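You operate a simulated robot arm through the tools that you are given. There is no shell and no other tool.

You run a simulated robot arm. Do the job below in one go: nothing can be reset, and whatever is moved stays where it is left.

JOB
Switch the colour meter on and zero it with the white block.
Fine: shut the cover to zero and leave it open after; put the block back on its dark pad.

It is judged by the outcome, as a careful person would: the job done as asked, and still so three seconds after it is handed in. It fails if anything else is knocked over, pushed out of place, dropped, spilled or broken. A push-on lid holds only when it is set on centred and level and pressed home; a screw cap is set on level and turned clockwise until tight.

ROBOT AND FRAMES
A 6-joint arm with a fingered hand, fixed in place. Base frame: the origin is on the floor under the middle of its stand, x ahead of it, y to its left, z up; the work surface is at about z = 760. Units: mm, rad, N and s.
It reaches about 1346 mm from its shoulder. Its first joint turns from -2.601 to 2.601 rad. Payload 3.5 kg.
The TCP is the grasp point between the finger pads, 26 mm short of the fingertips. In the tool frame z runs along the fingers and y along their closing line. The gripper opens to 132 mm; its body begins 73 mm behind the TCP. The gripper is a hand of 4 fingers: y runs from the thumb to the fingers, the wrist lies at [0, 0, -234] in the tool frame, and closing takes about 1.5 s.
Orientation is told as [roll, pitch, yaw] about the base's x, y, z axes, in that order, counted from this pose: with the fingers straight down and closing along the base's y, the tool's x points along the base's -x, its y along +y and its z along -z.

CONTROLS
- The arm moves only by the tool arm_command. Its argument "increments" is a list that holds one entry, the list of rows, each a list of 7 numbers: the shift along the tool's x, y, z in units of 250 mm (1.0 is 250 mm), then the turn, a rotation vector about the tool's x, y, z in units of 120 degrees (1.0 is 120 degrees), then the closure in counts, from 0 (fully open) to 255 (shut). In form: [[[x, y, z, rx, ry, rz, jaw], ...]]. A call has 1 to 20 rows; each row is the pose to reach, as a shift and turn from the pose commanded when the call began, along the tool's axes at that moment. A call with a number of a shift or a turn outside -1 to 1 is refused whole. A row lasts 0.2 s, in which the tool goes at most 50 mm and 0.15 rad; a call with a longer step from one row to the next is refused whole, and so is a gripper value outside its range. A pose out of reach is approached as far as the arm can. The call stops where the force on the tool passes 40 N (or 10 N more than at its start, if that is more) or the arm is blocked; 0.2 s more then pass. Each finger travels about 108 mm/s and halts on what it meets, pressing with about 25 N; the grip force reading is that of the motor and also rises with nothing between the fingers. The clock runs only during rows and for 0.2 s after the last one: add rows that repeat a pose to give the fingers time. The reply holds the time, the measured pose of the TCP, the force on the tool along the base axes, the opening and the grip force, in the units named above and with some noise, with the torque about the TCP (base axes, N m) and any sound that the robot's microphone picked up.
- Cameras (640 x 400 px; columns grow to the right, rows downward): "scene" is fixed at [50.4, -648.1, 1372.2]; the picture's right is [0.05, -1.00, 0.00], its down [-0.64, -0.03, -0.77] and it looks along [0.77, 0.04, -0.64] (base axes); focal length 313 px, centre (320, 200). "wrist" rides on the gripper at [68, 2, -97] in the tool frame; the picture's right is [-0.02, 1.00, 0.00], its down [-0.82, -0.02, -0.58] and it looks along [-0.58, -0.01, 0.82] (tool axes); focal length 270 px, centre (320, 200). There is no depth. A picture from a camera that has moved, and an enlarged one, comes with that camera's place and axes in the base frame and with its lens.
- grab_frame(camera): a new picture of that camera. The clock stands still meanwhile.
- slide_trunk(by): slides the trunk up (or, below 0, down) by that many mm; the arm rides with it, the base frame stays. It gives what a move gives, with no picture.
- set_grasp(shape): the hand has 4 fingers and takes this shape, open, in about a second: jaw (thumb against the fingers, like two jaws); tri (thumb and two fingers); tip (a fingertip pinch); poke (one finger out to press); point (the index stretched); flat (the hand flat); cup (the hand cupped); fist (a fist). The gripper value then closes the fingers along that shape, each until it touches; the sizes above hold for jaw. It gives what a move gives, with no picture.
- close_up(camera, box): a new picture of the part [left, top, right, bottom] of that camera's present view, enlarged. The clock stands still meanwhile.
- hand_in(): hands the job in; it is judged then, once.

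Places have to be worked out from the pictures, the camera data and where the tool is seen. Open the gripper and draw the arm clear of the work before you hand the job in, unless the task says otherwise.

The tools are called after "Call:" as a command line: name --argument value ..., lists and objects as JSON in quotes. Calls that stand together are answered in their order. arm_command: Moves the arm, as the interface text tells. Its arguments: {"type":"object","properties":{"increments":{"type":"array","items":{"type":"array","items":{"type":"array","items":{"type":"number"}}}}},"required":["increments"]} The other tools are called the same way: slide_trunk (by) moves the trunk up or down; set_grasp (shape) gives the hand a shape; grab_frame (camera) takes a picture; close_up (camera, box) takes an enlarged picture of a part of a camera's view; hand_in () hands the job in.

At the start:

```text
clock: 0.0
position: [659.5, -466.6, 1056.7]
tool_rot: [0.0, -0.001, 0.0]
ft_force: [0.1, 0.3, 0.1]
ft_torque: [-0.02, 0.01, 0.0]
width: 131.8
grip_force: 0.1
shape: jaw
trunk travel left (down, up): [-956.0, 14.0]
```

scene: 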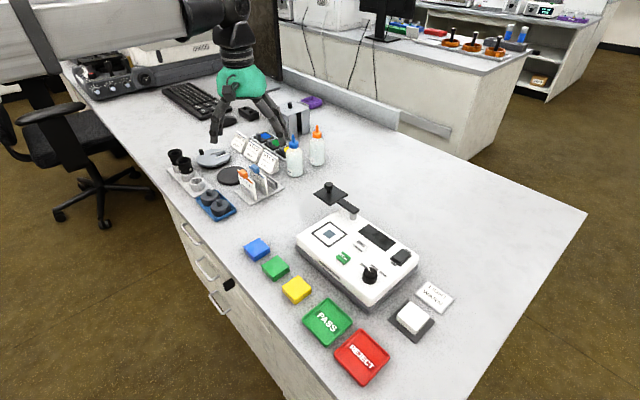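
wrist: 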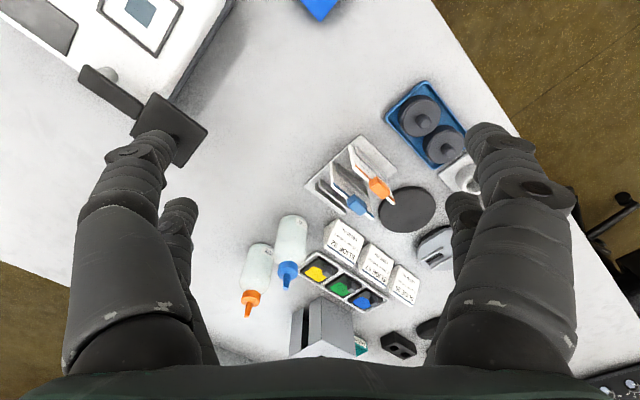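

The scene shows a colour meter with an open cover on a swing arm, and a white block on a dark pad. I'll enlarge the meter and the block area to read the controls.

Call:
close_up --camera "scene" --box '[280, 170, 440, 310]'

Call:
close_up --camera "scene" --box '[370, 260, 470, 350]'

Call:
close_up --camera "scene" --box '[330, 215, 430, 295]'

```text
2.86 times, centred on (360, 240) of scene
camera zoom: at [50.4, -648.1, 1372.2], right [0.05, -1.0, 0.0], down [-0.64, -0.03, -0.77], along [0.77, 0.04, -0.64], focal length 893 px, centre (206, 86)
```

zoom: 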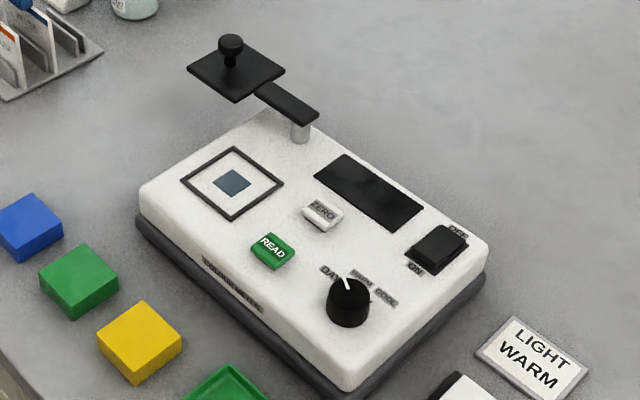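

```text
4.44 times, centred on (420, 305) of scene
camera zoom: at [50.4, -648.1, 1372.2], right [0.05, -1.0, 0.0], down [-0.64, -0.03, -0.77], along [0.77, 0.04, -0.64], focal length 1389 px, centre (-124, -267)
```

zoom: 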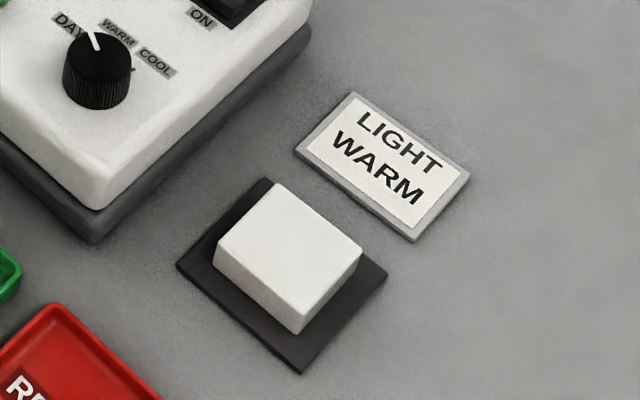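

```text
5.00 times, centred on (380, 255) of scene
camera zoom: at [50.4, -648.1, 1372.2], right [0.05, -1.0, 0.0], down [-0.64, -0.03, -0.77], along [0.77, 0.04, -0.64], focal length 1563 px, centre (20, -75)
```

zoom: 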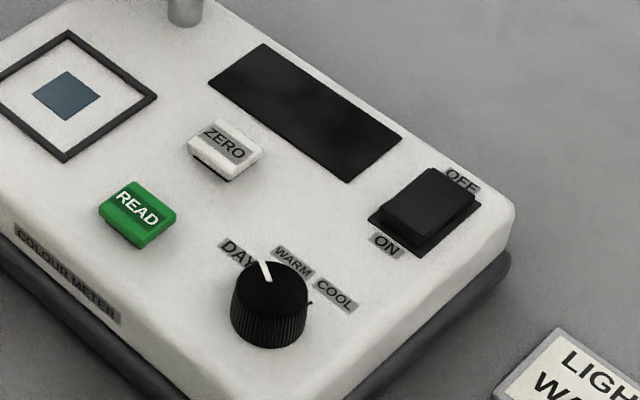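

The rocker is set to OFF, and the knob points at DAY, which the job doesn't mention, so I leave it alone. The cover is a plate on a swing arm about a post, roughly at (681,-644), with the port near (577,-642) and the white block near (394,-816). I'll move above the meter to look at it with the wrist camera.

Call:
arm_command --increments '[[[0.115, -0.12, 0.02, 0, 0, 0, 0], [0.23, -0.24, 0.05, 0, 0, 0, 0], [0.345, -0.36, 0.07, 0, 0, 0, 0], [0.46, -0.48, 0.1, 0, 0, 0, 0], [0.575, -0.6, 0.12, 0, 0, 0, 0], [0.69, -0.72, 0.15, 0, 0, 0, 0], [0.8, -0.84, 0.17, 0, 0, 0, 0], [0.9, -0.94, 0.19, 0, 0, 0, 0], [0.92, -1.0, 0.2, 0, 0, 0, 0]]]'

```text
clock: 2.0
position: [429.7, -713.3, 1056.4]
tool_rot: [0.0, 0.0, 0.003]
ft_force: [-0.9, -0.1, 0.0]
ft_torque: [-0.02, -0.01, -0.02]
width: 131.9
grip_force: 0.0
shape: jaw
out of reach, approached as far as the arm can: row 1, 2, 3, 4, 5, 6, 7, 8, 9
trunk travel left (down, up): [-956.0, 14.0]
```

The sideways move worked, but the arm couldn't go lower from this trunk height. I'll take pictures now.

Call:
grab_frame --camera "wrist"

Call:
grab_frame --camera "scene"

```text
taken
camera wrist: at [362.1, -711.4, 1153.7], right [0.02, 1.0, 0.0], down [0.82, -0.02, 0.58], along [0.58, -0.01, -0.82], focal length 270 px, centre (320, 200)
```

wrist: 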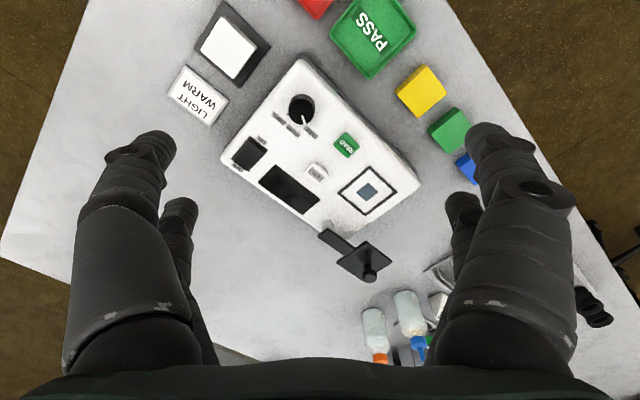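

```text
taken
```

scene: 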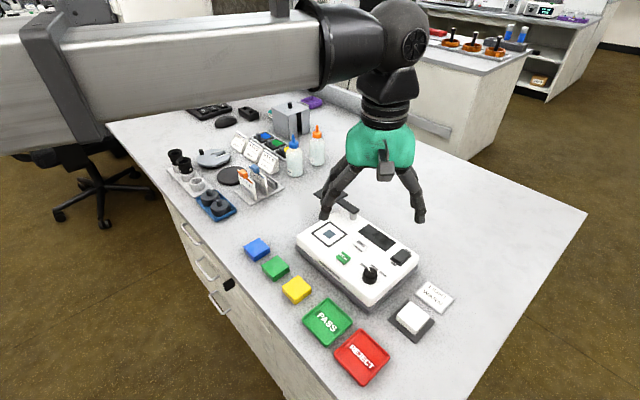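

Everything at the meter is visible from here. I'll enlarge the wrist view to measure it.

Call:
close_up --camera "wrist" --box '[220, 50, 430, 181]'

Call:
close_up --camera "wrist" --box '[300, 150, 430, 290]'

Call:
close_up --camera "wrist" --box '[160, 0, 300, 130]'

```text
3.05 times, centred on (325, 116) of wrist
camera zoom: at [362.1, -711.4, 1153.7], right [0.02, 1.0, 0.0], down [0.82, -0.02, 0.58], along [0.58, -0.01, -0.82], focal length 824 px, centre (305, 458)
```

zoom: 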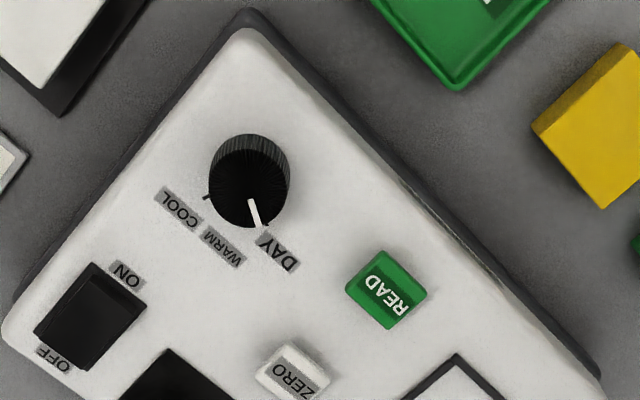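

```text
2.86 times, centred on (365, 220) of wrist
camera zoom: at [362.1, -711.4, 1153.7], right [0.02, 1.0, 0.0], down [0.82, -0.02, 0.58], along [0.58, -0.01, -0.82], focal length 772 px, centre (191, 143)
```

zoom: 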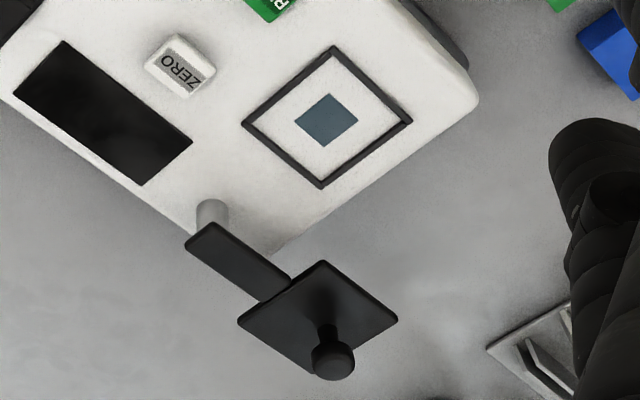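

```text
3.08 times, centred on (230, 65) of wrist
camera zoom: at [362.1, -711.4, 1153.7], right [0.02, 1.0, 0.0], down [0.82, -0.02, 0.58], along [0.58, -0.01, -0.82], focal length 832 px, centre (597, 615)
```

zoom: 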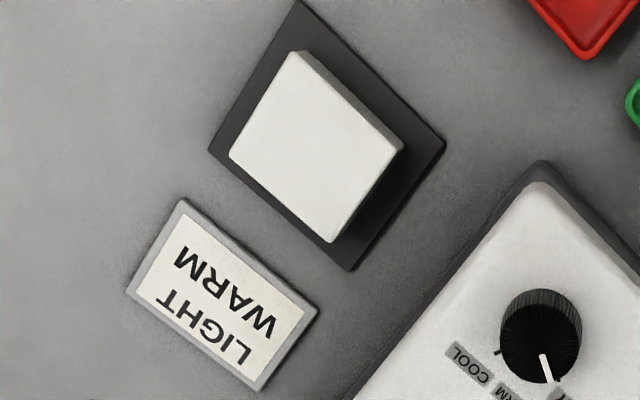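

By triangulation the cover plate is near (725,-642,833), the port near (601,-642,~805) and the meter top at z≈800-810. I'll lower the trunk 110 mm to work closer; the fingertips stay well above everything.

Call:
slide_trunk --by -110

```text
clock: 3.4
position: [430.5, -712.0, 946.8]
tool_rot: [0.001, -0.001, 0.001]
ft_force: [-0.3, -0.5, -0.7]
ft_torque: [0.0, 0.01, -0.01]
width: 132.0
grip_force: 0.0
shape: jaw
trunk travel left (down, up): [-846.0, 124.0]
```

I'll check that the commanded pose matches the measured one with a small null move.

Call:
arm_command --increments '[[[0, 0, 0, 0, 0, 0, 0], [0, 0, -0.04, 0, 0, 0, 0]]]'

```text
clock: 4.0
position: [430.6, -712.8, 946.7]
tool_rot: [-0.001, 0.0, 0.0]
ft_force: [0.2, 0.5, -0.1]
ft_torque: [0.01, 0.03, 0.02]
width: 131.9
grip_force: 0.0
shape: jaw
out of reach, approached as far as the arm can: row 2
trunk travel left (down, up): [-846.0, 124.0]
```

It seems the arm moves only in the horizontal plane and height comes from the trunk slide. Next I'll take the poke shape and see where the finger sits in the views.

Call:
set_grasp --shape "poke"

Call:
grab_frame --camera "wrist"

Call:
grab_frame --camera "scene"

```text
clock: 4.9
position: [430.5, -713.9, 946.5]
tool_rot: [0.0, 0.001, -0.001]
ft_force: [-0.3, 0.1, -0.2]
ft_torque: [0.02, 0.0, -0.02]
width: 0.0
grip_force: 0.0
shape: poke
trunk travel left (down, up): [-846.0, 124.0]
```

```text
taken
camera wrist: at [362.4, -711.0, 1043.7], right [0.02, 1.0, 0.0], down [0.82, -0.02, 0.58], along [0.58, -0.01, -0.82], focal length 270 px, centre (320, 200)
```

wrist: 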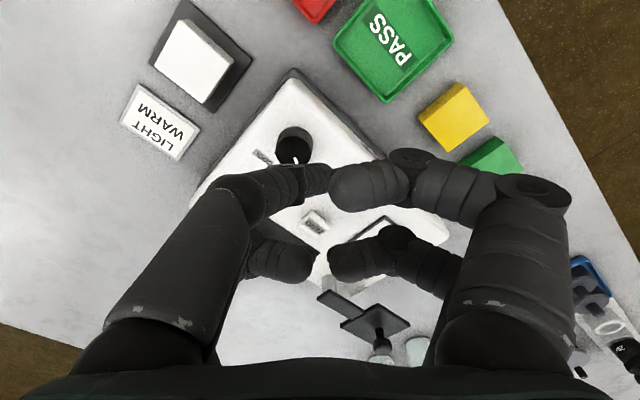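

```text
taken
```

scene: 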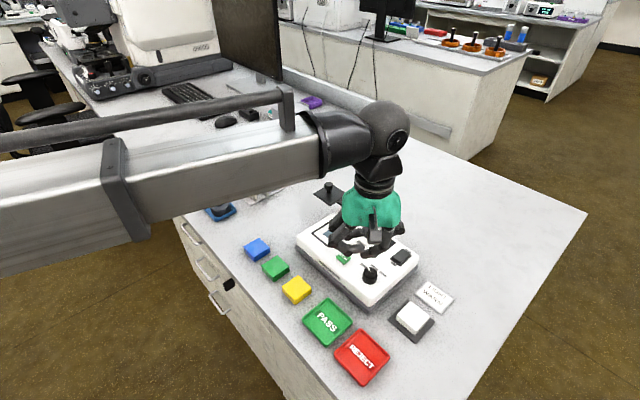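

I'll enlarge the hand to see which finger extends.

Call:
close_up --camera "scene" --box '[310, 160, 430, 280]'

Call:
close_up --camera "wrist" --box '[190, 120, 450, 300]'

```text
3.33 times, centred on (370, 220) of scene
camera zoom: at [50.4, -648.1, 1372.2], right [0.05, -1.0, 0.0], down [-0.64, -0.03, -0.77], along [0.77, 0.04, -0.64], focal length 1042 px, centre (153, 133)
```

zoom: 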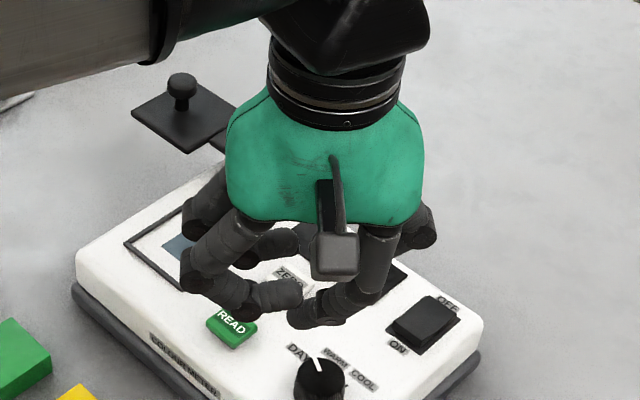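

```text
2.22 times, centred on (320, 210) of wrist
camera zoom: at [362.4, -711.0, 1043.7], right [0.02, 1.0, 0.0], down [0.82, -0.02, 0.58], along [0.58, -0.01, -0.82], focal length 601 px, centre (320, 178)
```

zoom: 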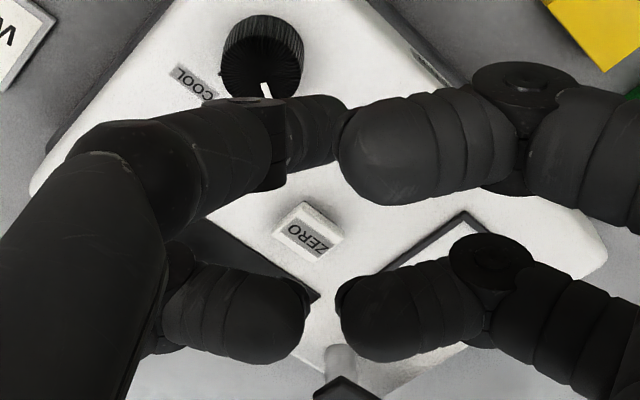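

Four fingers are partly curled. I'll close along the poke shape to see how the poking finger ends up.

Call:
arm_command --increments '[[[0, 0, 0, 0, 0, 0, 255], [0, 0, 0, 0, 0, 0, 255], [0, 0, 0, 0, 0, 0, 255], [0, 0, 0, 0, 0, 0, 255], [0, 0, 0, 0, 0, 0, 255], [0, 0, 0, 0, 0, 0, 255], [0, 0, 0, 0, 0, 0, 255]]]'

Call:
grab_frame --camera "wrist"

Call:
close_up --camera "scene" --box '[310, 160, 430, 280]'

```text
clock: 6.5
position: [431.4, -711.5, 947.4]
tool_rot: [-0.002, 0.0, 0.0]
ft_force: [-0.2, 0.9, -0.3]
ft_torque: [0.02, -0.01, -0.02]
width: 0.1
grip_force: 25.4
shape: jaw
trunk travel left (down, up): [-846.0, 124.0]
```

```text
taken
camera wrist: at [362.4, -711.0, 1043.7], right [0.02, 1.0, 0.0], down [0.82, -0.02, 0.58], along [0.58, -0.01, -0.82], focal length 270 px, centre (320, 200)
```

wrist: 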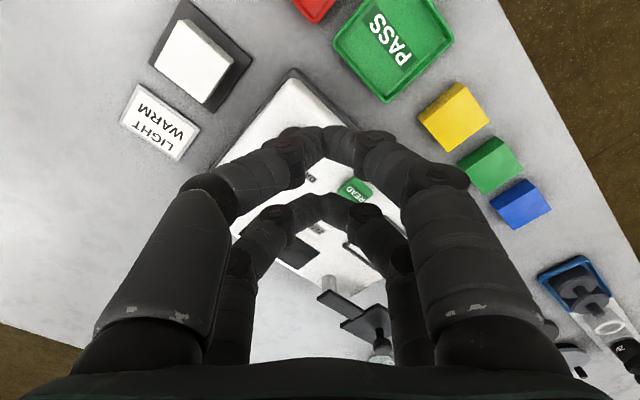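

```text
3.33 times, centred on (370, 220) of scene
camera zoom: at [50.4, -648.1, 1372.2], right [0.05, -1.0, 0.0], down [-0.64, -0.03, -0.77], along [0.77, 0.04, -0.64], focal length 1042 px, centre (153, 133)
```

zoom: 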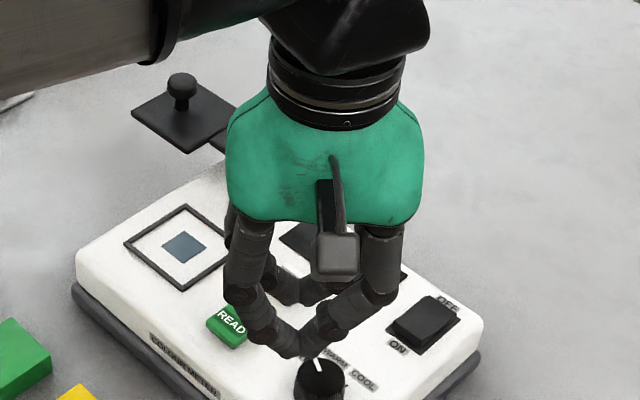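

Commanding the closure returned the shape to jaw, closed. I'll set poke again and check whether it holds during a row with value 0.

Call:
set_grasp --shape "poke"

Call:
arm_command --increments '[[[0, 0, 0, 0, 0, 0, 0], [0, 0, 0, 0, 0, 0, 0]]]'

Call:
close_up --camera "wrist" --box '[190, 120, 450, 300]'

Call:
close_up --camera "scene" --box '[330, 205, 420, 265]'

```text
clock: 7.4
position: [431.0, -712.7, 946.3]
tool_rot: [0.001, 0.0, -0.002]
ft_force: [-0.4, 0.4, 0.4]
ft_torque: [0.01, 0.0, -0.02]
width: 0.0
grip_force: 0.1
shape: poke
trunk travel left (down, up): [-846.0, 124.0]
```

```text
clock: 8.0
position: [430.9, -712.9, 946.9]
tool_rot: [0.001, 0.0, 0.0]
ft_force: [-0.3, 0.6, -0.9]
ft_torque: [-0.03, 0.0, -0.03]
width: 0.0
grip_force: 0.0
shape: poke
trunk travel left (down, up): [-846.0, 124.0]
```

```text
2.22 times, centred on (320, 210) of wrist
camera zoom: at [362.4, -711.0, 1043.7], right [0.02, 1.0, 0.0], down [0.82, -0.02, 0.58], along [0.58, -0.01, -0.82], focal length 601 px, centre (320, 178)
```

zoom: 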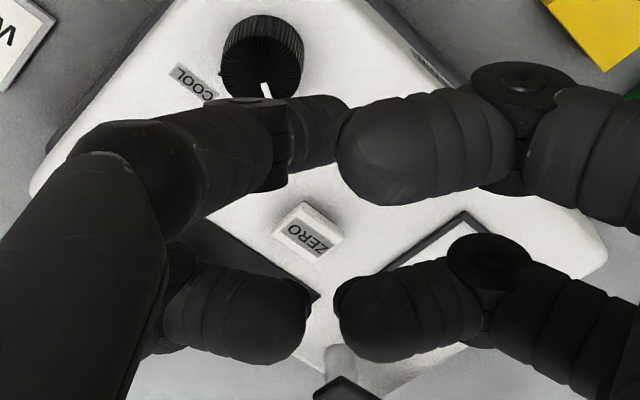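

```text
6.67 times, centred on (375, 235) of scene
camera zoom: at [50.4, -648.1, 1372.2], right [0.05, -1.0, 0.0], down [-0.64, -0.03, -0.77], along [0.77, 0.04, -0.64], focal length 2084 px, centre (-47, -33)
```

zoom: 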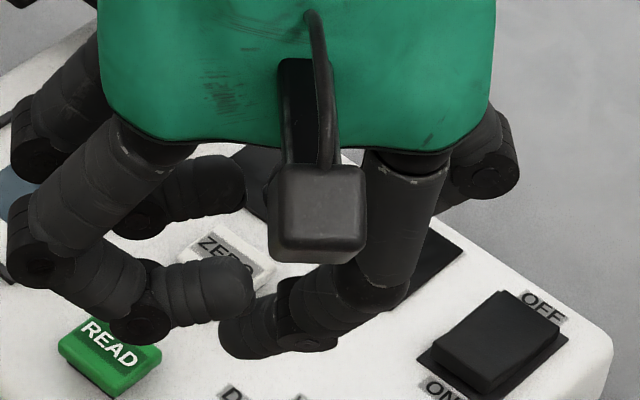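

Poke holds with value 0; the front finger's tip seems to be on the tool axis about 26–40 mm below the TCP. I'll compare with the "point" shape.

Call:
set_grasp --shape "point"

Call:
grab_frame --camera "wrist"

Call:
close_up --camera "scene" --box '[310, 160, 430, 280]'

```text
clock: 8.9
position: [429.5, -712.0, 947.6]
tool_rot: [0.0, 0.001, 0.0]
ft_force: [0.6, -0.3, 0.0]
ft_torque: [0.02, 0.01, 0.0]
width: 0.0
grip_force: 0.1
shape: point
trunk travel left (down, up): [-846.0, 124.0]
```

```text
taken
camera wrist: at [362.4, -711.0, 1043.7], right [0.02, 1.0, 0.0], down [0.82, -0.02, 0.58], along [0.58, -0.01, -0.82], focal length 270 px, centre (320, 200)
```

wrist: 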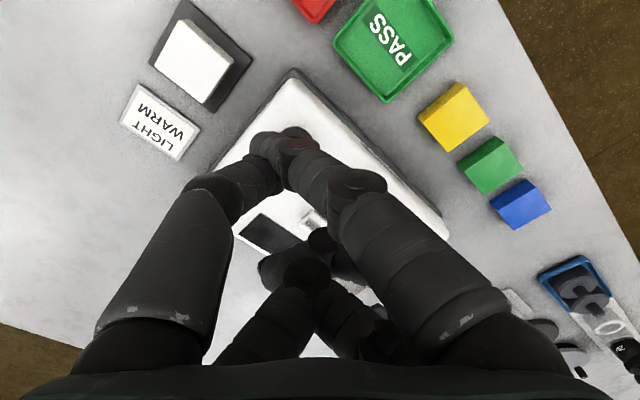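

```text
3.33 times, centred on (370, 220) of scene
camera zoom: at [50.4, -648.1, 1372.2], right [0.05, -1.0, 0.0], down [-0.64, -0.03, -0.77], along [0.77, 0.04, -0.64], focal length 1042 px, centre (153, 133)
```

zoom: 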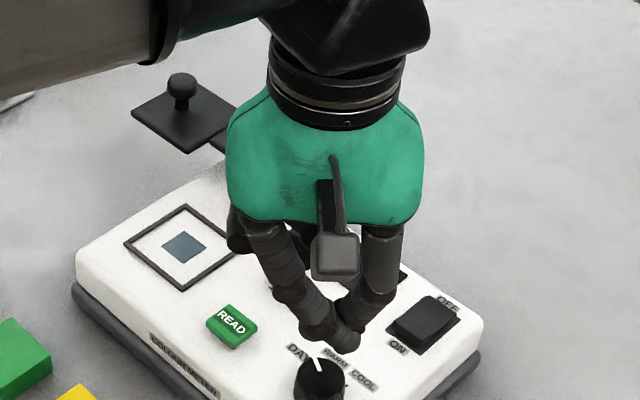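

The index seems stretched lower here. I'll enlarge both views to see which tips are lowest.

Call:
close_up --camera "wrist" --box '[200, 100, 400, 225]'

Call:
close_up --camera "scene" --box '[330, 220, 420, 276]'

```text
3.20 times, centred on (300, 162) of wrist
camera zoom: at [362.4, -711.0, 1043.7], right [0.02, 1.0, 0.0], down [0.82, -0.02, 0.58], along [0.58, -0.01, -0.82], focal length 865 px, centre (384, 320)
```

zoom: 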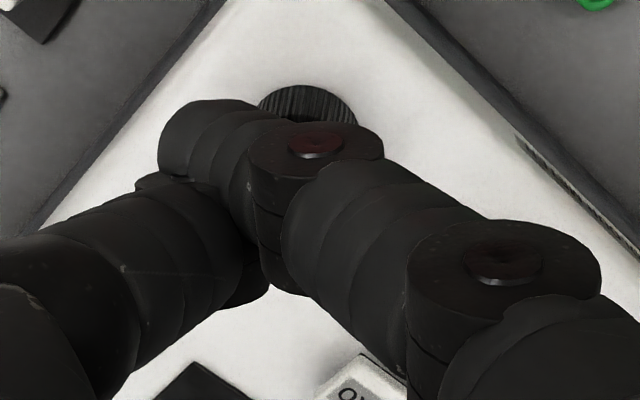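

```text
7.11 times, centred on (375, 248) of scene
camera zoom: at [50.4, -648.1, 1372.2], right [0.05, -1.0, 0.0], down [-0.64, -0.03, -0.77], along [0.77, 0.04, -0.64], focal length 2223 px, centre (-71, -141)
```

zoom: 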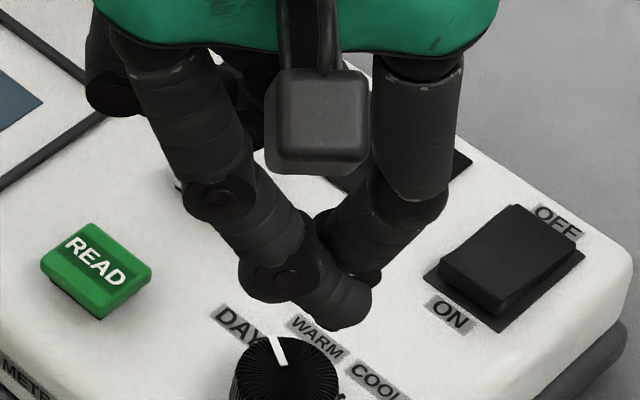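

In "point" the tip sits off to one side. I'll look at the "tip" shape too, since it may suit both pressing and handling the cover's knob.

Call:
set_grasp --shape "tip"

Call:
grab_frame --camera "wrist"

Call:
close_up --camera "scene" --box '[310, 160, 430, 280]'

```text
clock: 9.8
position: [431.7, -712.5, 946.2]
tool_rot: [-0.002, 0.0, 0.0]
ft_force: [-0.1, -0.5, -0.3]
ft_torque: [0.02, 0.03, 0.02]
width: 132.2
grip_force: 0.0
shape: tip
trunk travel left (down, up): [-846.0, 124.0]
```

```text
taken
camera wrist: at [362.4, -710.9, 1043.7], right [0.02, 1.0, 0.0], down [0.82, -0.02, 0.58], along [0.58, -0.01, -0.82], focal length 270 px, centre (320, 200)
```

wrist: 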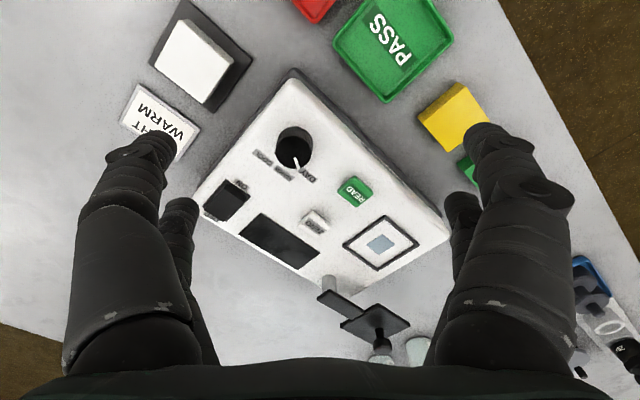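

```text
3.33 times, centred on (370, 220) of scene
camera zoom: at [50.4, -648.1, 1372.2], right [0.05, -1.0, 0.0], down [-0.64, -0.03, -0.77], along [0.77, 0.04, -0.64], focal length 1042 px, centre (153, 133)
```

zoom: 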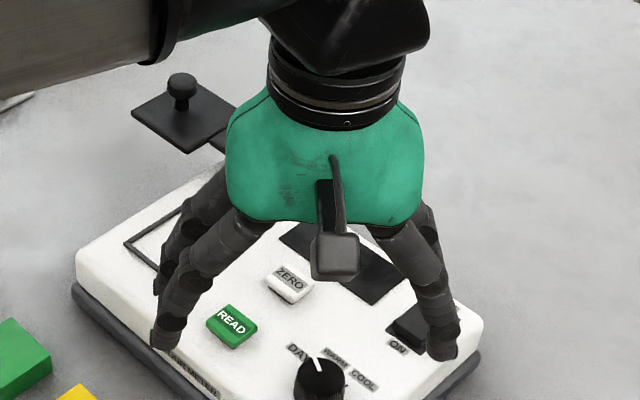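

Open "tip" looks like open jaw. I'll close it partway to see which fingers join.

Call:
arm_command --increments '[[[0, 0, 0, 0, 0, 0, 200], [0, 0, 0, 0, 0, 0, 200], [0, 0, 0, 0, 0, 0, 200], [0, 0, 0, 0, 0, 0, 200], [0, 0, 0, 0, 0, 0, 200], [0, 0, 0, 0, 0, 0, 200], [0, 0, 0, 0, 0, 0, 200]]]'

Call:
grab_frame --camera "wrist"

Call:
close_up --camera "scene" --box '[310, 160, 430, 280]'

```text
clock: 11.4
position: [430.6, -711.5, 946.7]
tool_rot: [0.0, -0.002, 0.0]
ft_force: [-0.1, 0.8, -0.1]
ft_torque: [-0.01, -0.02, 0.01]
width: 28.8
grip_force: 0.1
shape: tip
trunk travel left (down, up): [-846.0, 124.0]
```

```text
taken
camera wrist: at [362.4, -710.9, 1043.7], right [0.02, 1.0, 0.0], down [0.82, -0.02, 0.58], along [0.58, -0.01, -0.82], focal length 270 px, centre (320, 200)
```

wrist: 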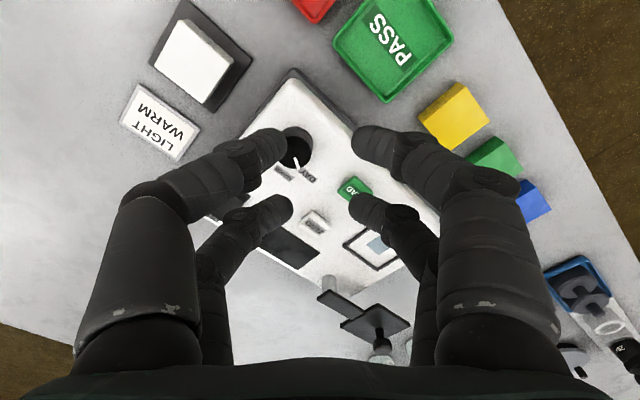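

```text
3.33 times, centred on (370, 220) of scene
camera zoom: at [50.4, -648.1, 1372.2], right [0.05, -1.0, 0.0], down [-0.64, -0.03, -0.77], along [0.77, 0.04, -0.64], focal length 1042 px, centre (153, 133)
```

zoom: 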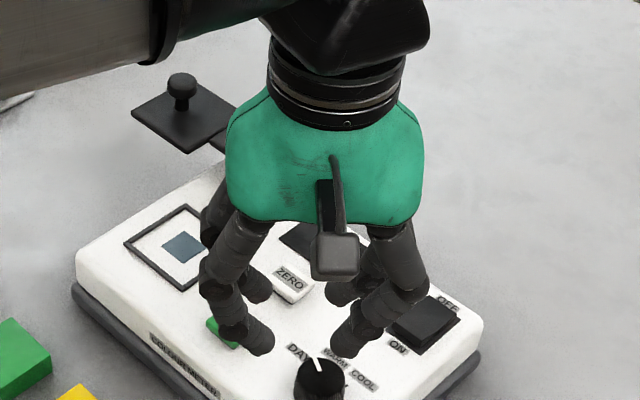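

The "jaw/tip" finger pairs sit about ±20 mm along tool x, with tips 26 mm below the TCP, so closed jaw makes a well-known presser. I'll turn to yaw -45° to line up with the meter, shut the fingers, and move the rear pair over the ON half of the rocker near (520,-805), staying high.

Call:
arm_command --increments '[[[-0.05, -0.053, 0, 0, 0, 0.0625, 255], [-0.1, -0.106, 0, 0, 0, 0.125, 255], [-0.15, -0.158, 0, 0, 0, 0.1875, 255], [-0.2, -0.21, 0, 0, 0, 0.25, 255], [-0.25, -0.263, 0, 0, 0, 0.3125, 255], [-0.3, -0.316, 0, 0, 0, 0.375, 255], [-0.3, -0.316, 0, 0, 0, 0.375, 255], [-0.3, -0.316, 0, 0, 0, 0.375, 255]]]'

Call:
grab_frame --camera "wrist"

Call:
grab_frame --camera "scene"

```text
clock: 13.2
position: [505.6, -789.4, 946.6]
tool_rot: [0.001, 0.001, -0.786]
ft_force: [-0.7, 0.2, -0.4]
ft_torque: [-0.01, 0.0, 0.02]
width: 0.0
grip_force: 24.7
shape: tip
trunk travel left (down, up): [-846.0, 124.0]
```

```text
taken
camera wrist: at [458.8, -740.5, 1043.7], right [0.72, 0.69, 0.0], down [0.56, -0.59, 0.58], along [0.4, -0.42, -0.82], focal length 270 px, centre (320, 200)
```

wrist: 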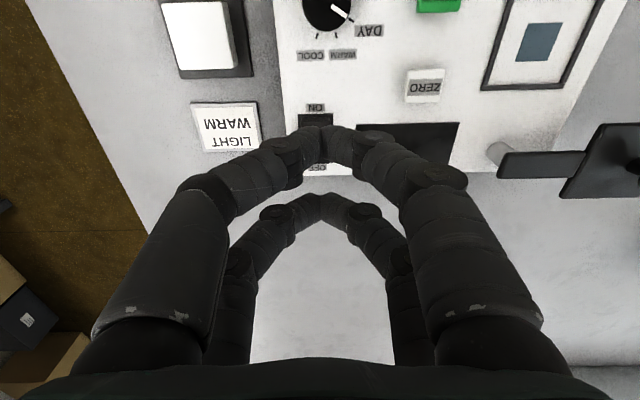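

```text
taken
```

scene: 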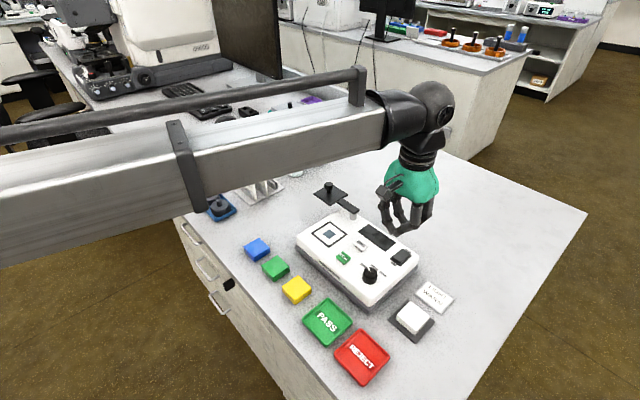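

The hand is now lined up with the meter. Comparing this wrist view with the first one puts the meter top near z≈817, the port near (587,-645) and ZERO near (551,-721). I'll enlarge the block and the rocker.

Call:
close_up --camera "wrist" --box '[140, 0, 300, 100]'

Call:
close_up --camera "wrist" --box '[270, 80, 430, 180]'

Call:
close_up --camera "scene" --box '[350, 160, 450, 260]'

```text
4.00 times, centred on (220, 50) of wrist
camera zoom: at [458.8, -740.5, 1043.7], right [0.72, 0.69, 0.0], down [0.56, -0.59, 0.58], along [0.4, -0.42, -0.82], focal length 1081 px, centre (720, 800)
```

zoom: 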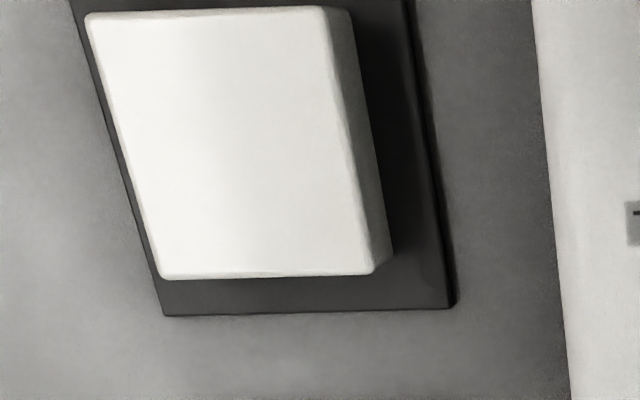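

```text
4.00 times, centred on (350, 130) of wrist
camera zoom: at [458.8, -740.5, 1043.7], right [0.72, 0.69, 0.0], down [0.56, -0.59, 0.58], along [0.4, -0.42, -0.82], focal length 1081 px, centre (200, 480)
```

zoom: 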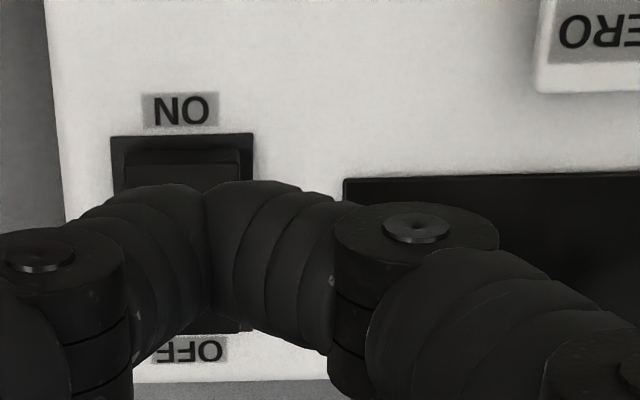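

```text
4.00 times, centred on (400, 210) of scene
camera zoom: at [50.4, -648.1, 1372.2], right [0.05, -1.0, 0.0], down [-0.64, -0.03, -0.77], along [0.77, 0.04, -0.64], focal length 1250 px, centre (0, 160)
```

zoom: 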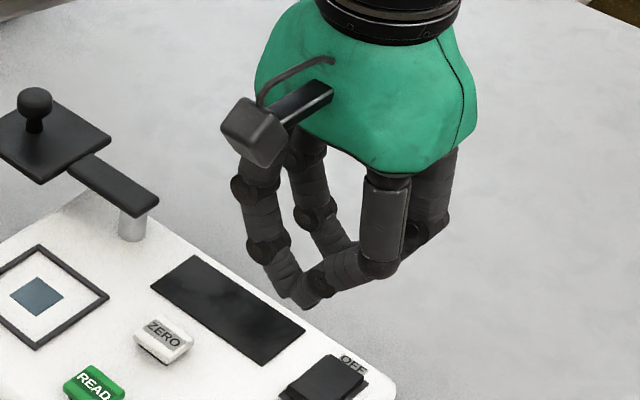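

The rocker housing runs from about (506,-795) to (538,-828), with its centre at (522,-812). I'll nudge the rear finger pair over the ON half at (513.5,-803), then lower 75 mm and look again.

Call:
arm_command --increments '[[[0.0198, -0.0147, 0, 0, 0, 0, 255], [0.0198, -0.0147, 0, 0, 0, 0, 255]]]'

Call:
slide_trunk --by -75

Call:
close_up --camera "scene" --box '[340, 190, 460, 290]'

Call:
grab_frame --camera "wrist"

```text
clock: 13.8
position: [500.4, -788.2, 946.7]
tool_rot: [0.0, 0.002, -0.785]
ft_force: [0.1, 0.2, 0.3]
ft_torque: [0.03, 0.03, -0.01]
width: 0.0
grip_force: 25.4
shape: tip
trunk travel left (down, up): [-846.0, 124.0]
```

```text
clock: 14.9
position: [500.3, -789.0, 871.3]
tool_rot: [0.0, 0.001, -0.785]
ft_force: [0.9, 0.8, -0.8]
ft_torque: [0.01, 0.01, 0.02]
width: 0.0
grip_force: 24.9
shape: tip
trunk travel left (down, up): [-771.0, 199.0]
```

```text
4.00 times, centred on (400, 240) of scene
camera zoom: at [50.4, -648.1, 1372.2], right [0.05, -1.0, 0.0], down [-0.64, -0.03, -0.77], along [0.77, 0.04, -0.64], focal length 1250 px, centre (0, 40)
```

zoom: 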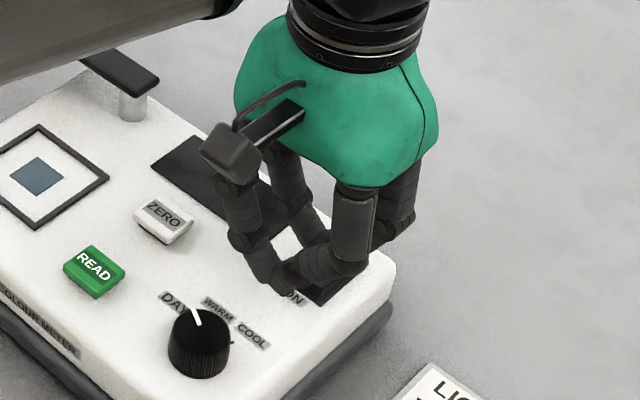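

```text
taken
camera wrist: at [453.1, -739.4, 968.7], right [0.72, 0.69, 0.0], down [0.56, -0.59, 0.58], along [0.4, -0.42, -0.82], focal length 270 px, centre (320, 200)
```

wrist: 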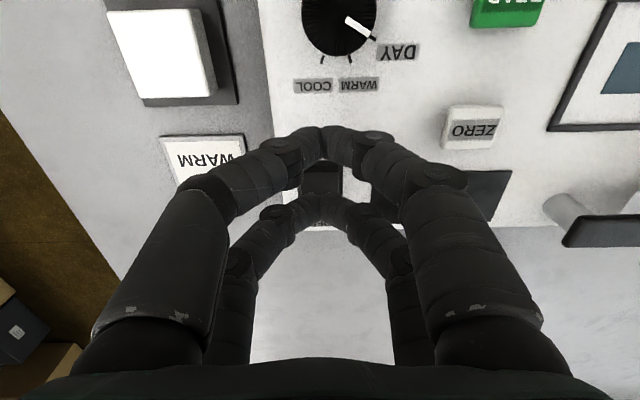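

I'll enlarge the gap between the finger pairs, where the rocker shows, to confirm the press point.

Call:
close_up --camera "wrist" --box '[270, 140, 370, 240]'

Call:
close_up --camera "scene" --box '[370, 230, 440, 275]'

```text
4.00 times, centred on (320, 190) of wrist
camera zoom: at [453.1, -739.4, 968.7], right [0.72, 0.69, 0.0], down [0.56, -0.59, 0.58], along [0.4, -0.42, -0.82], focal length 1081 px, centre (320, 240)
```

zoom: 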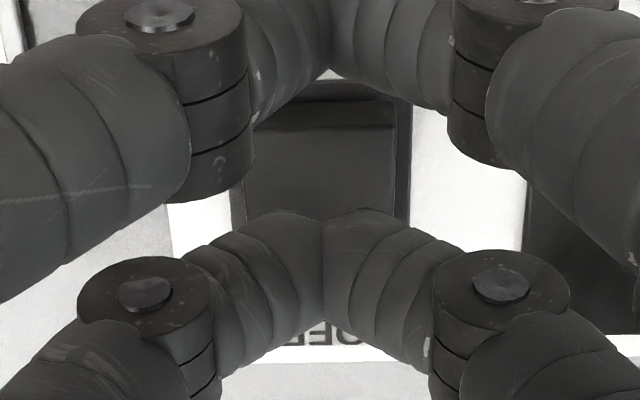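

```text
8.89 times, centred on (405, 252) of scene
camera zoom: at [50.4, -648.1, 1372.2], right [0.05, -1.0, 0.0], down [-0.64, -0.03, -0.77], along [0.77, 0.04, -0.64], focal length 2779 px, centre (-436, -267)
```

zoom: 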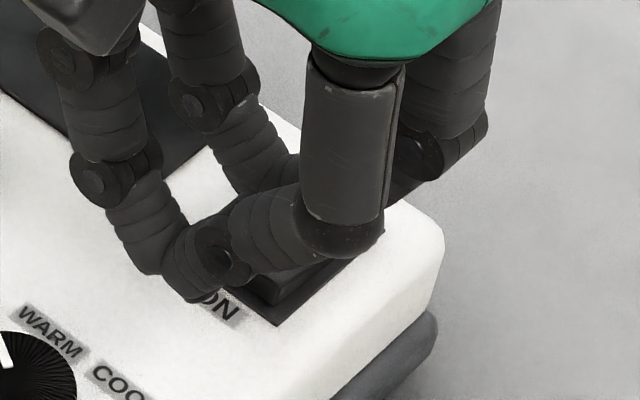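

The press point lands about 7 mm in from the rocker's ON edge, centred across it. I'll lower 12 mm, then go in small steps watching the force.

Call:
slide_trunk --by -12

Call:
slide_trunk --by -3

Call:
slide_trunk --by -3

```text
clock: 15.5
position: [500.6, -788.5, 859.4]
tool_rot: [0.0, -0.001, -0.786]
ft_force: [0.9, -0.4, -0.8]
ft_torque: [-0.01, 0.04, 0.01]
width: 0.0
grip_force: 25.4
shape: tip
trunk travel left (down, up): [-759.0, 211.0]
```

```text
clock: 16.1
position: [500.9, -789.8, 856.8]
tool_rot: [0.0, 0.002, -0.786]
ft_force: [0.1, 0.0, -1.0]
ft_torque: [0.01, 0.0, -0.01]
width: 0.2
grip_force: 25.0
shape: tip
trunk travel left (down, up): [-756.0, 214.0]
```

```text
clock: 16.6
position: [500.7, -789.4, 854.1]
tool_rot: [0.001, -0.001, -0.785]
ft_force: [-0.3, -0.3, 0.7]
ft_torque: [0.01, -0.05, -0.02]
width: 0.0
grip_force: 24.8
shape: tip
trunk travel left (down, up): [-753.0, 217.0]
```

No contact yet with the tips at about z=828. I'll continue in 3 mm steps.

Call:
slide_trunk --by -3

Call:
slide_trunk --by -2

Call:
close_up --camera "scene" --box '[370, 230, 440, 275]'

Call:
close_up --camera "wrist" --box '[270, 140, 370, 240]'

```text
clock: 17.1
position: [499.5, -788.4, 853.5]
tool_rot: [0.0, -0.003, -0.785]
ft_force: [1.3, -2.6, 20.2]
ft_torque: [-0.4, -0.36, -0.04]
width: 0.1
grip_force: 25.3
shape: tip
trunk travel left (down, up): [-750.0, 220.0]
```

```text
clock: 17.6
position: [499.6, -788.0, 852.1]
tool_rot: [-0.001, -0.003, -0.786]
ft_force: [1.1, -3.6, 32.6]
ft_torque: [-0.69, -0.45, -0.09]
width: 0.1
grip_force: 24.9
shape: tip
trunk travel left (down, up): [-748.0, 222.0]
```

```text
8.89 times, centred on (405, 252) of scene
camera zoom: at [50.4, -648.1, 1372.2], right [0.05, -1.0, 0.0], down [-0.64, -0.03, -0.77], along [0.77, 0.04, -0.64], focal length 2779 px, centre (-436, -267)
```

zoom: 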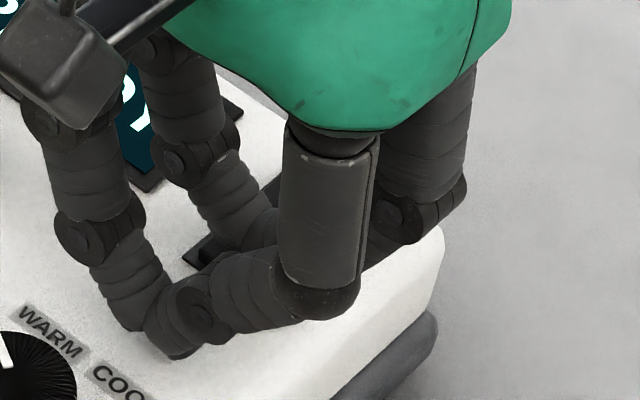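

```text
4.00 times, centred on (320, 190) of wrist
camera zoom: at [452.0, -737.7, 948.1], right [0.72, 0.69, 0.0], down [0.56, -0.59, 0.58], along [0.4, -0.42, -0.81], focal length 1081 px, centre (320, 240)
```

zoom: 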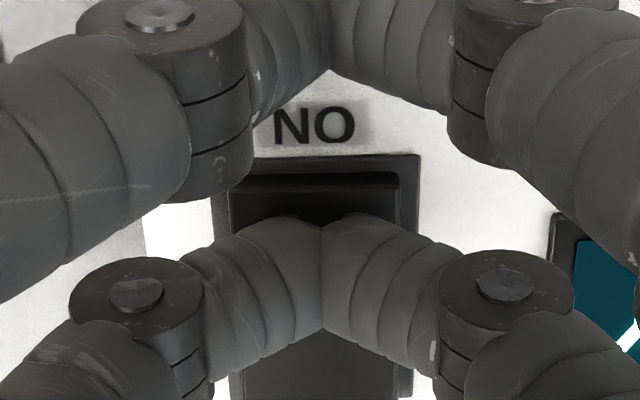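

The display has lit up, so the meter is on. I'll raise the trunk and check the rocker and the display.

Call:
slide_trunk --by 75

Call:
close_up --camera "scene" --box '[330, 200, 430, 280]'

Call:
grab_frame --camera "wrist"

```text
clock: 18.7
position: [500.9, -789.0, 924.7]
tool_rot: [0.0, 0.0, -0.787]
ft_force: [0.7, 0.3, -0.3]
ft_torque: [0.02, 0.02, 0.0]
width: 0.0
grip_force: 24.7
shape: tip
trunk travel left (down, up): [-823.0, 147.0]
```

```text
5.00 times, centred on (380, 240) of scene
camera zoom: at [50.4, -648.1, 1372.2], right [0.05, -1.0, 0.0], down [-0.64, -0.03, -0.77], along [0.77, 0.04, -0.64], focal length 1563 px, centre (20, 0)
```

zoom: 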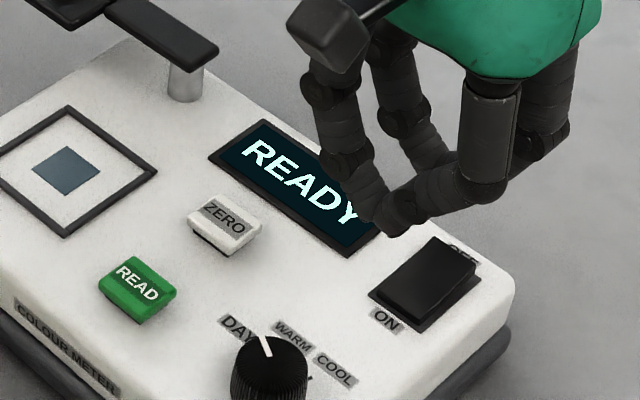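

```text
taken
camera wrist: at [453.2, -739.5, 1020.6], right [0.72, 0.69, 0.0], down [0.56, -0.59, 0.58], along [0.4, -0.42, -0.82], focal length 270 px, centre (320, 200)
```

wrist: 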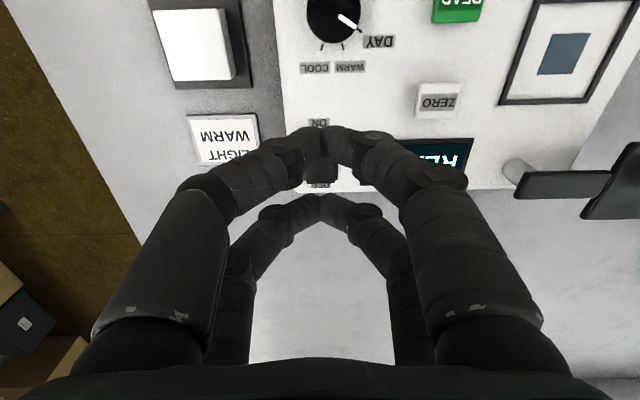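

The display reads READY and the rocker is on ON. The white block is about 46.5 mm square, centred near (400,-824) with its top at z≈782. I'll set jaw, then move over it with yaw +45° (closing away from the meter), fingers open to about 64 mm.

Call:
set_grasp --shape "jaw"

Call:
arm_command --increments '[[[0.0153, -0.0317, 0, 0, 0, -0.0625, 131], [0.0306, -0.0633, 0, 0, 0, -0.125, 131], [0.0459, -0.095, 0, 0, 0, -0.1875, 131], [0.0612, -0.1267, 0, 0, 0, -0.25, 131], [0.0765, -0.1583, 0, 0, 0, -0.3125, 131], [0.0918, -0.19, 0, 0, 0, -0.375, 131], [0.1071, -0.2217, 0, 0, 0, -0.4375, 131], [0.1224, -0.2533, 0, 0, 0, -0.5, 131], [0.1377, -0.285, 0, 0, 0, -0.5625, 131], [0.153, -0.3167, 0, 0, 0, -0.625, 131], [0.1683, -0.3483, 0, 0, 0, -0.6875, 131], [0.1836, -0.38, 0, 0, 0, -0.75, 131], [0.1836, -0.38, 0, 0, 0, -0.75, 131]]]'

Call:
grab_frame --camera "wrist"

Call:
grab_frame --camera "scene"

```text
clock: 19.6
position: [500.0, -789.1, 923.3]
tool_rot: [-0.001, 0.001, -0.785]
ft_force: [-0.6, 0.4, 0.6]
ft_torque: [-0.01, 0.03, 0.01]
width: 131.6
grip_force: 0.0
shape: jaw
trunk travel left (down, up): [-823.0, 147.0]
```

```text
clock: 22.4
position: [437.5, -809.7, 923.5]
tool_rot: [-0.001, 0.005, 0.315]
ft_force: [-0.3, -0.3, -0.5]
ft_torque: [0.01, 0.03, -0.01]
width: 64.9
grip_force: 0.1
shape: jaw
out of reach, approached as far as the arm can: row 9, 10, 11, 12, 13
trunk travel left (down, up): [-823.0, 147.0]
```

```text
taken
camera wrist: at [372.3, -830.0, 1020.9], right [-0.29, 0.96, 0.0], down [0.78, 0.23, 0.57], along [0.55, 0.16, -0.82], focal length 270 px, centre (320, 200)
```

wrist: 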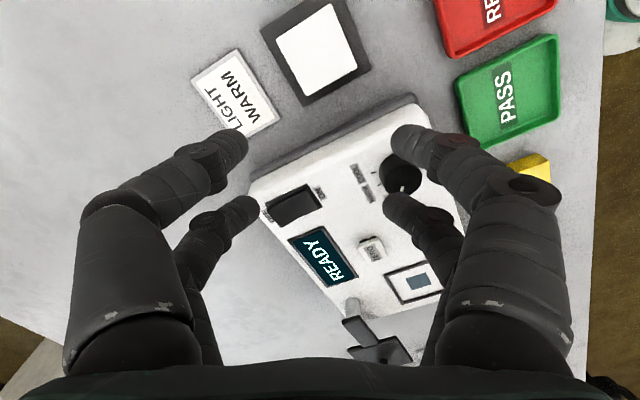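

```text
taken
```

scene: 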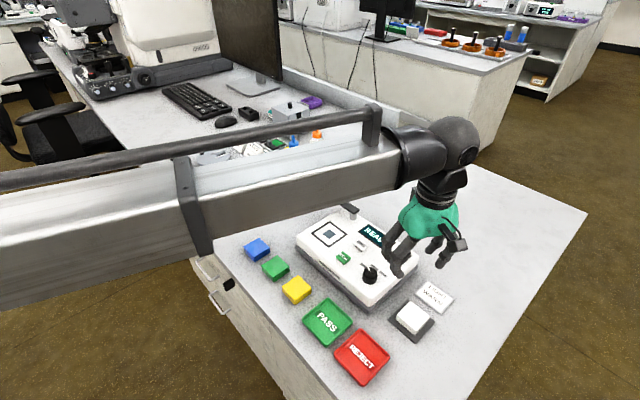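

The arm can't reach yaw +45° here; it stopped at about 18°. I'll go back to yaw -45° over the block, then try the equivalent yaw of -135°.

Call:
arm_command --increments '[[[0.02, 0, 0, 0, 0, 0.0656, 131], [0.04, 0, 0, 0, 0, 0.1312, 131], [0.06, -0.001, 0, 0, 0, 0.1969, 131], [0.08, -0.001, 0, 0, 0, 0.2625, 131], [0.1, -0.001, 0, 0, 0, 0.3281, 131], [0.12, -0.002, 0, 0, 0, 0.3938, 131], [0.14, -0.002, 0, 0, 0, 0.4594, 131], [0.158, -0.002, 0, 0, 0, 0.525, 131], [0.158, -0.002, 0, 0, 0, 0.525, 131]]]'

```text
clock: 24.4
position: [401.4, -823.1, 923.7]
tool_rot: [-0.004, 0.002, -0.784]
ft_force: [0.4, -0.5, 1.1]
ft_torque: [0.01, 0.0, -0.01]
width: 64.7
grip_force: 0.1
shape: jaw
trunk travel left (down, up): [-823.0, 147.0]
```

Yaw -45° over the block works. Now I'll try turning a further -90° in place.

Call:
arm_command --increments '[[[0, 0, 0, 0, 0, 0.0625, 131], [0, 0, 0, 0, 0, 0.125, 131], [0, 0, 0, 0, 0, 0.1875, 131], [0, 0, 0, 0, 0, 0.25, 131], [0, 0, 0, 0, 0, 0.3125, 131], [0, 0, 0, 0, 0, 0.375, 131], [0, 0, 0, 0, 0, 0.4375, 131], [0, 0, 0, 0, 0, 0.5, 131], [0, 0, 0, 0, 0, 0.5625, 131], [0, 0, 0, 0, 0, 0.625, 131], [0, 0, 0, 0, 0, 0.6875, 131], [0, 0, 0, 0, 0, 0.75, 131], [0, 0, 0, 0, 0, 0.75, 131]]]'

Call:
grab_frame --camera "wrist"

Call:
grab_frame --camera "scene"

```text
clock: 27.2
position: [401.5, -823.1, 923.5]
tool_rot: [-0.001, -0.002, -2.358]
ft_force: [0.1, -0.3, 0.0]
ft_torque: [0.03, -0.01, 0.0]
width: 64.9
grip_force: 0.1
shape: jaw
trunk travel left (down, up): [-823.0, 147.0]
```

```text
taken
camera wrist: at [450.9, -775.7, 1020.4], right [0.69, -0.73, 0.0], down [-0.59, -0.56, 0.58], along [-0.42, -0.4, -0.81], focal length 270 px, centre (320, 200)
```

wrist: 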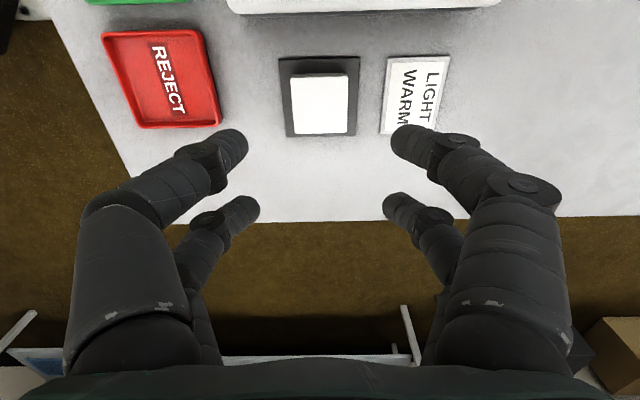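

```text
taken
```

scene: 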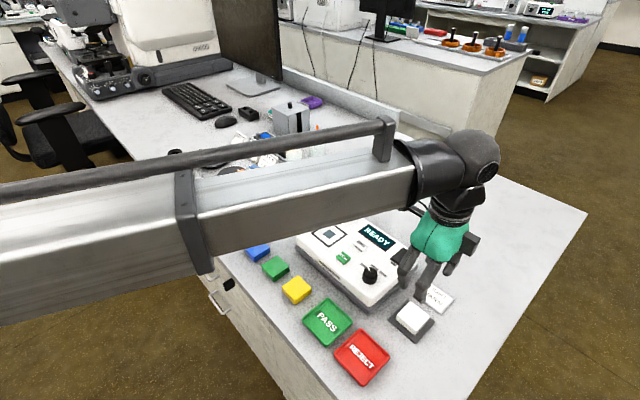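

Yaw -135° works, and the camera now looks square along the block. I'll enlarge it to refine the block position.

Call:
close_up --camera "wrist" --box '[260, 40, 460, 165]'

```text
3.20 times, centred on (360, 102) of wrist
camera zoom: at [450.9, -775.7, 1020.4], right [0.69, -0.73, 0.0], down [-0.59, -0.56, 0.58], along [-0.42, -0.4, -0.81], focal length 865 px, centre (192, 512)
```

zoom: 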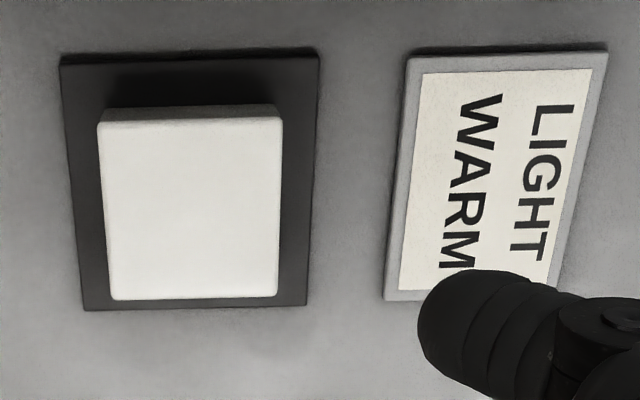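

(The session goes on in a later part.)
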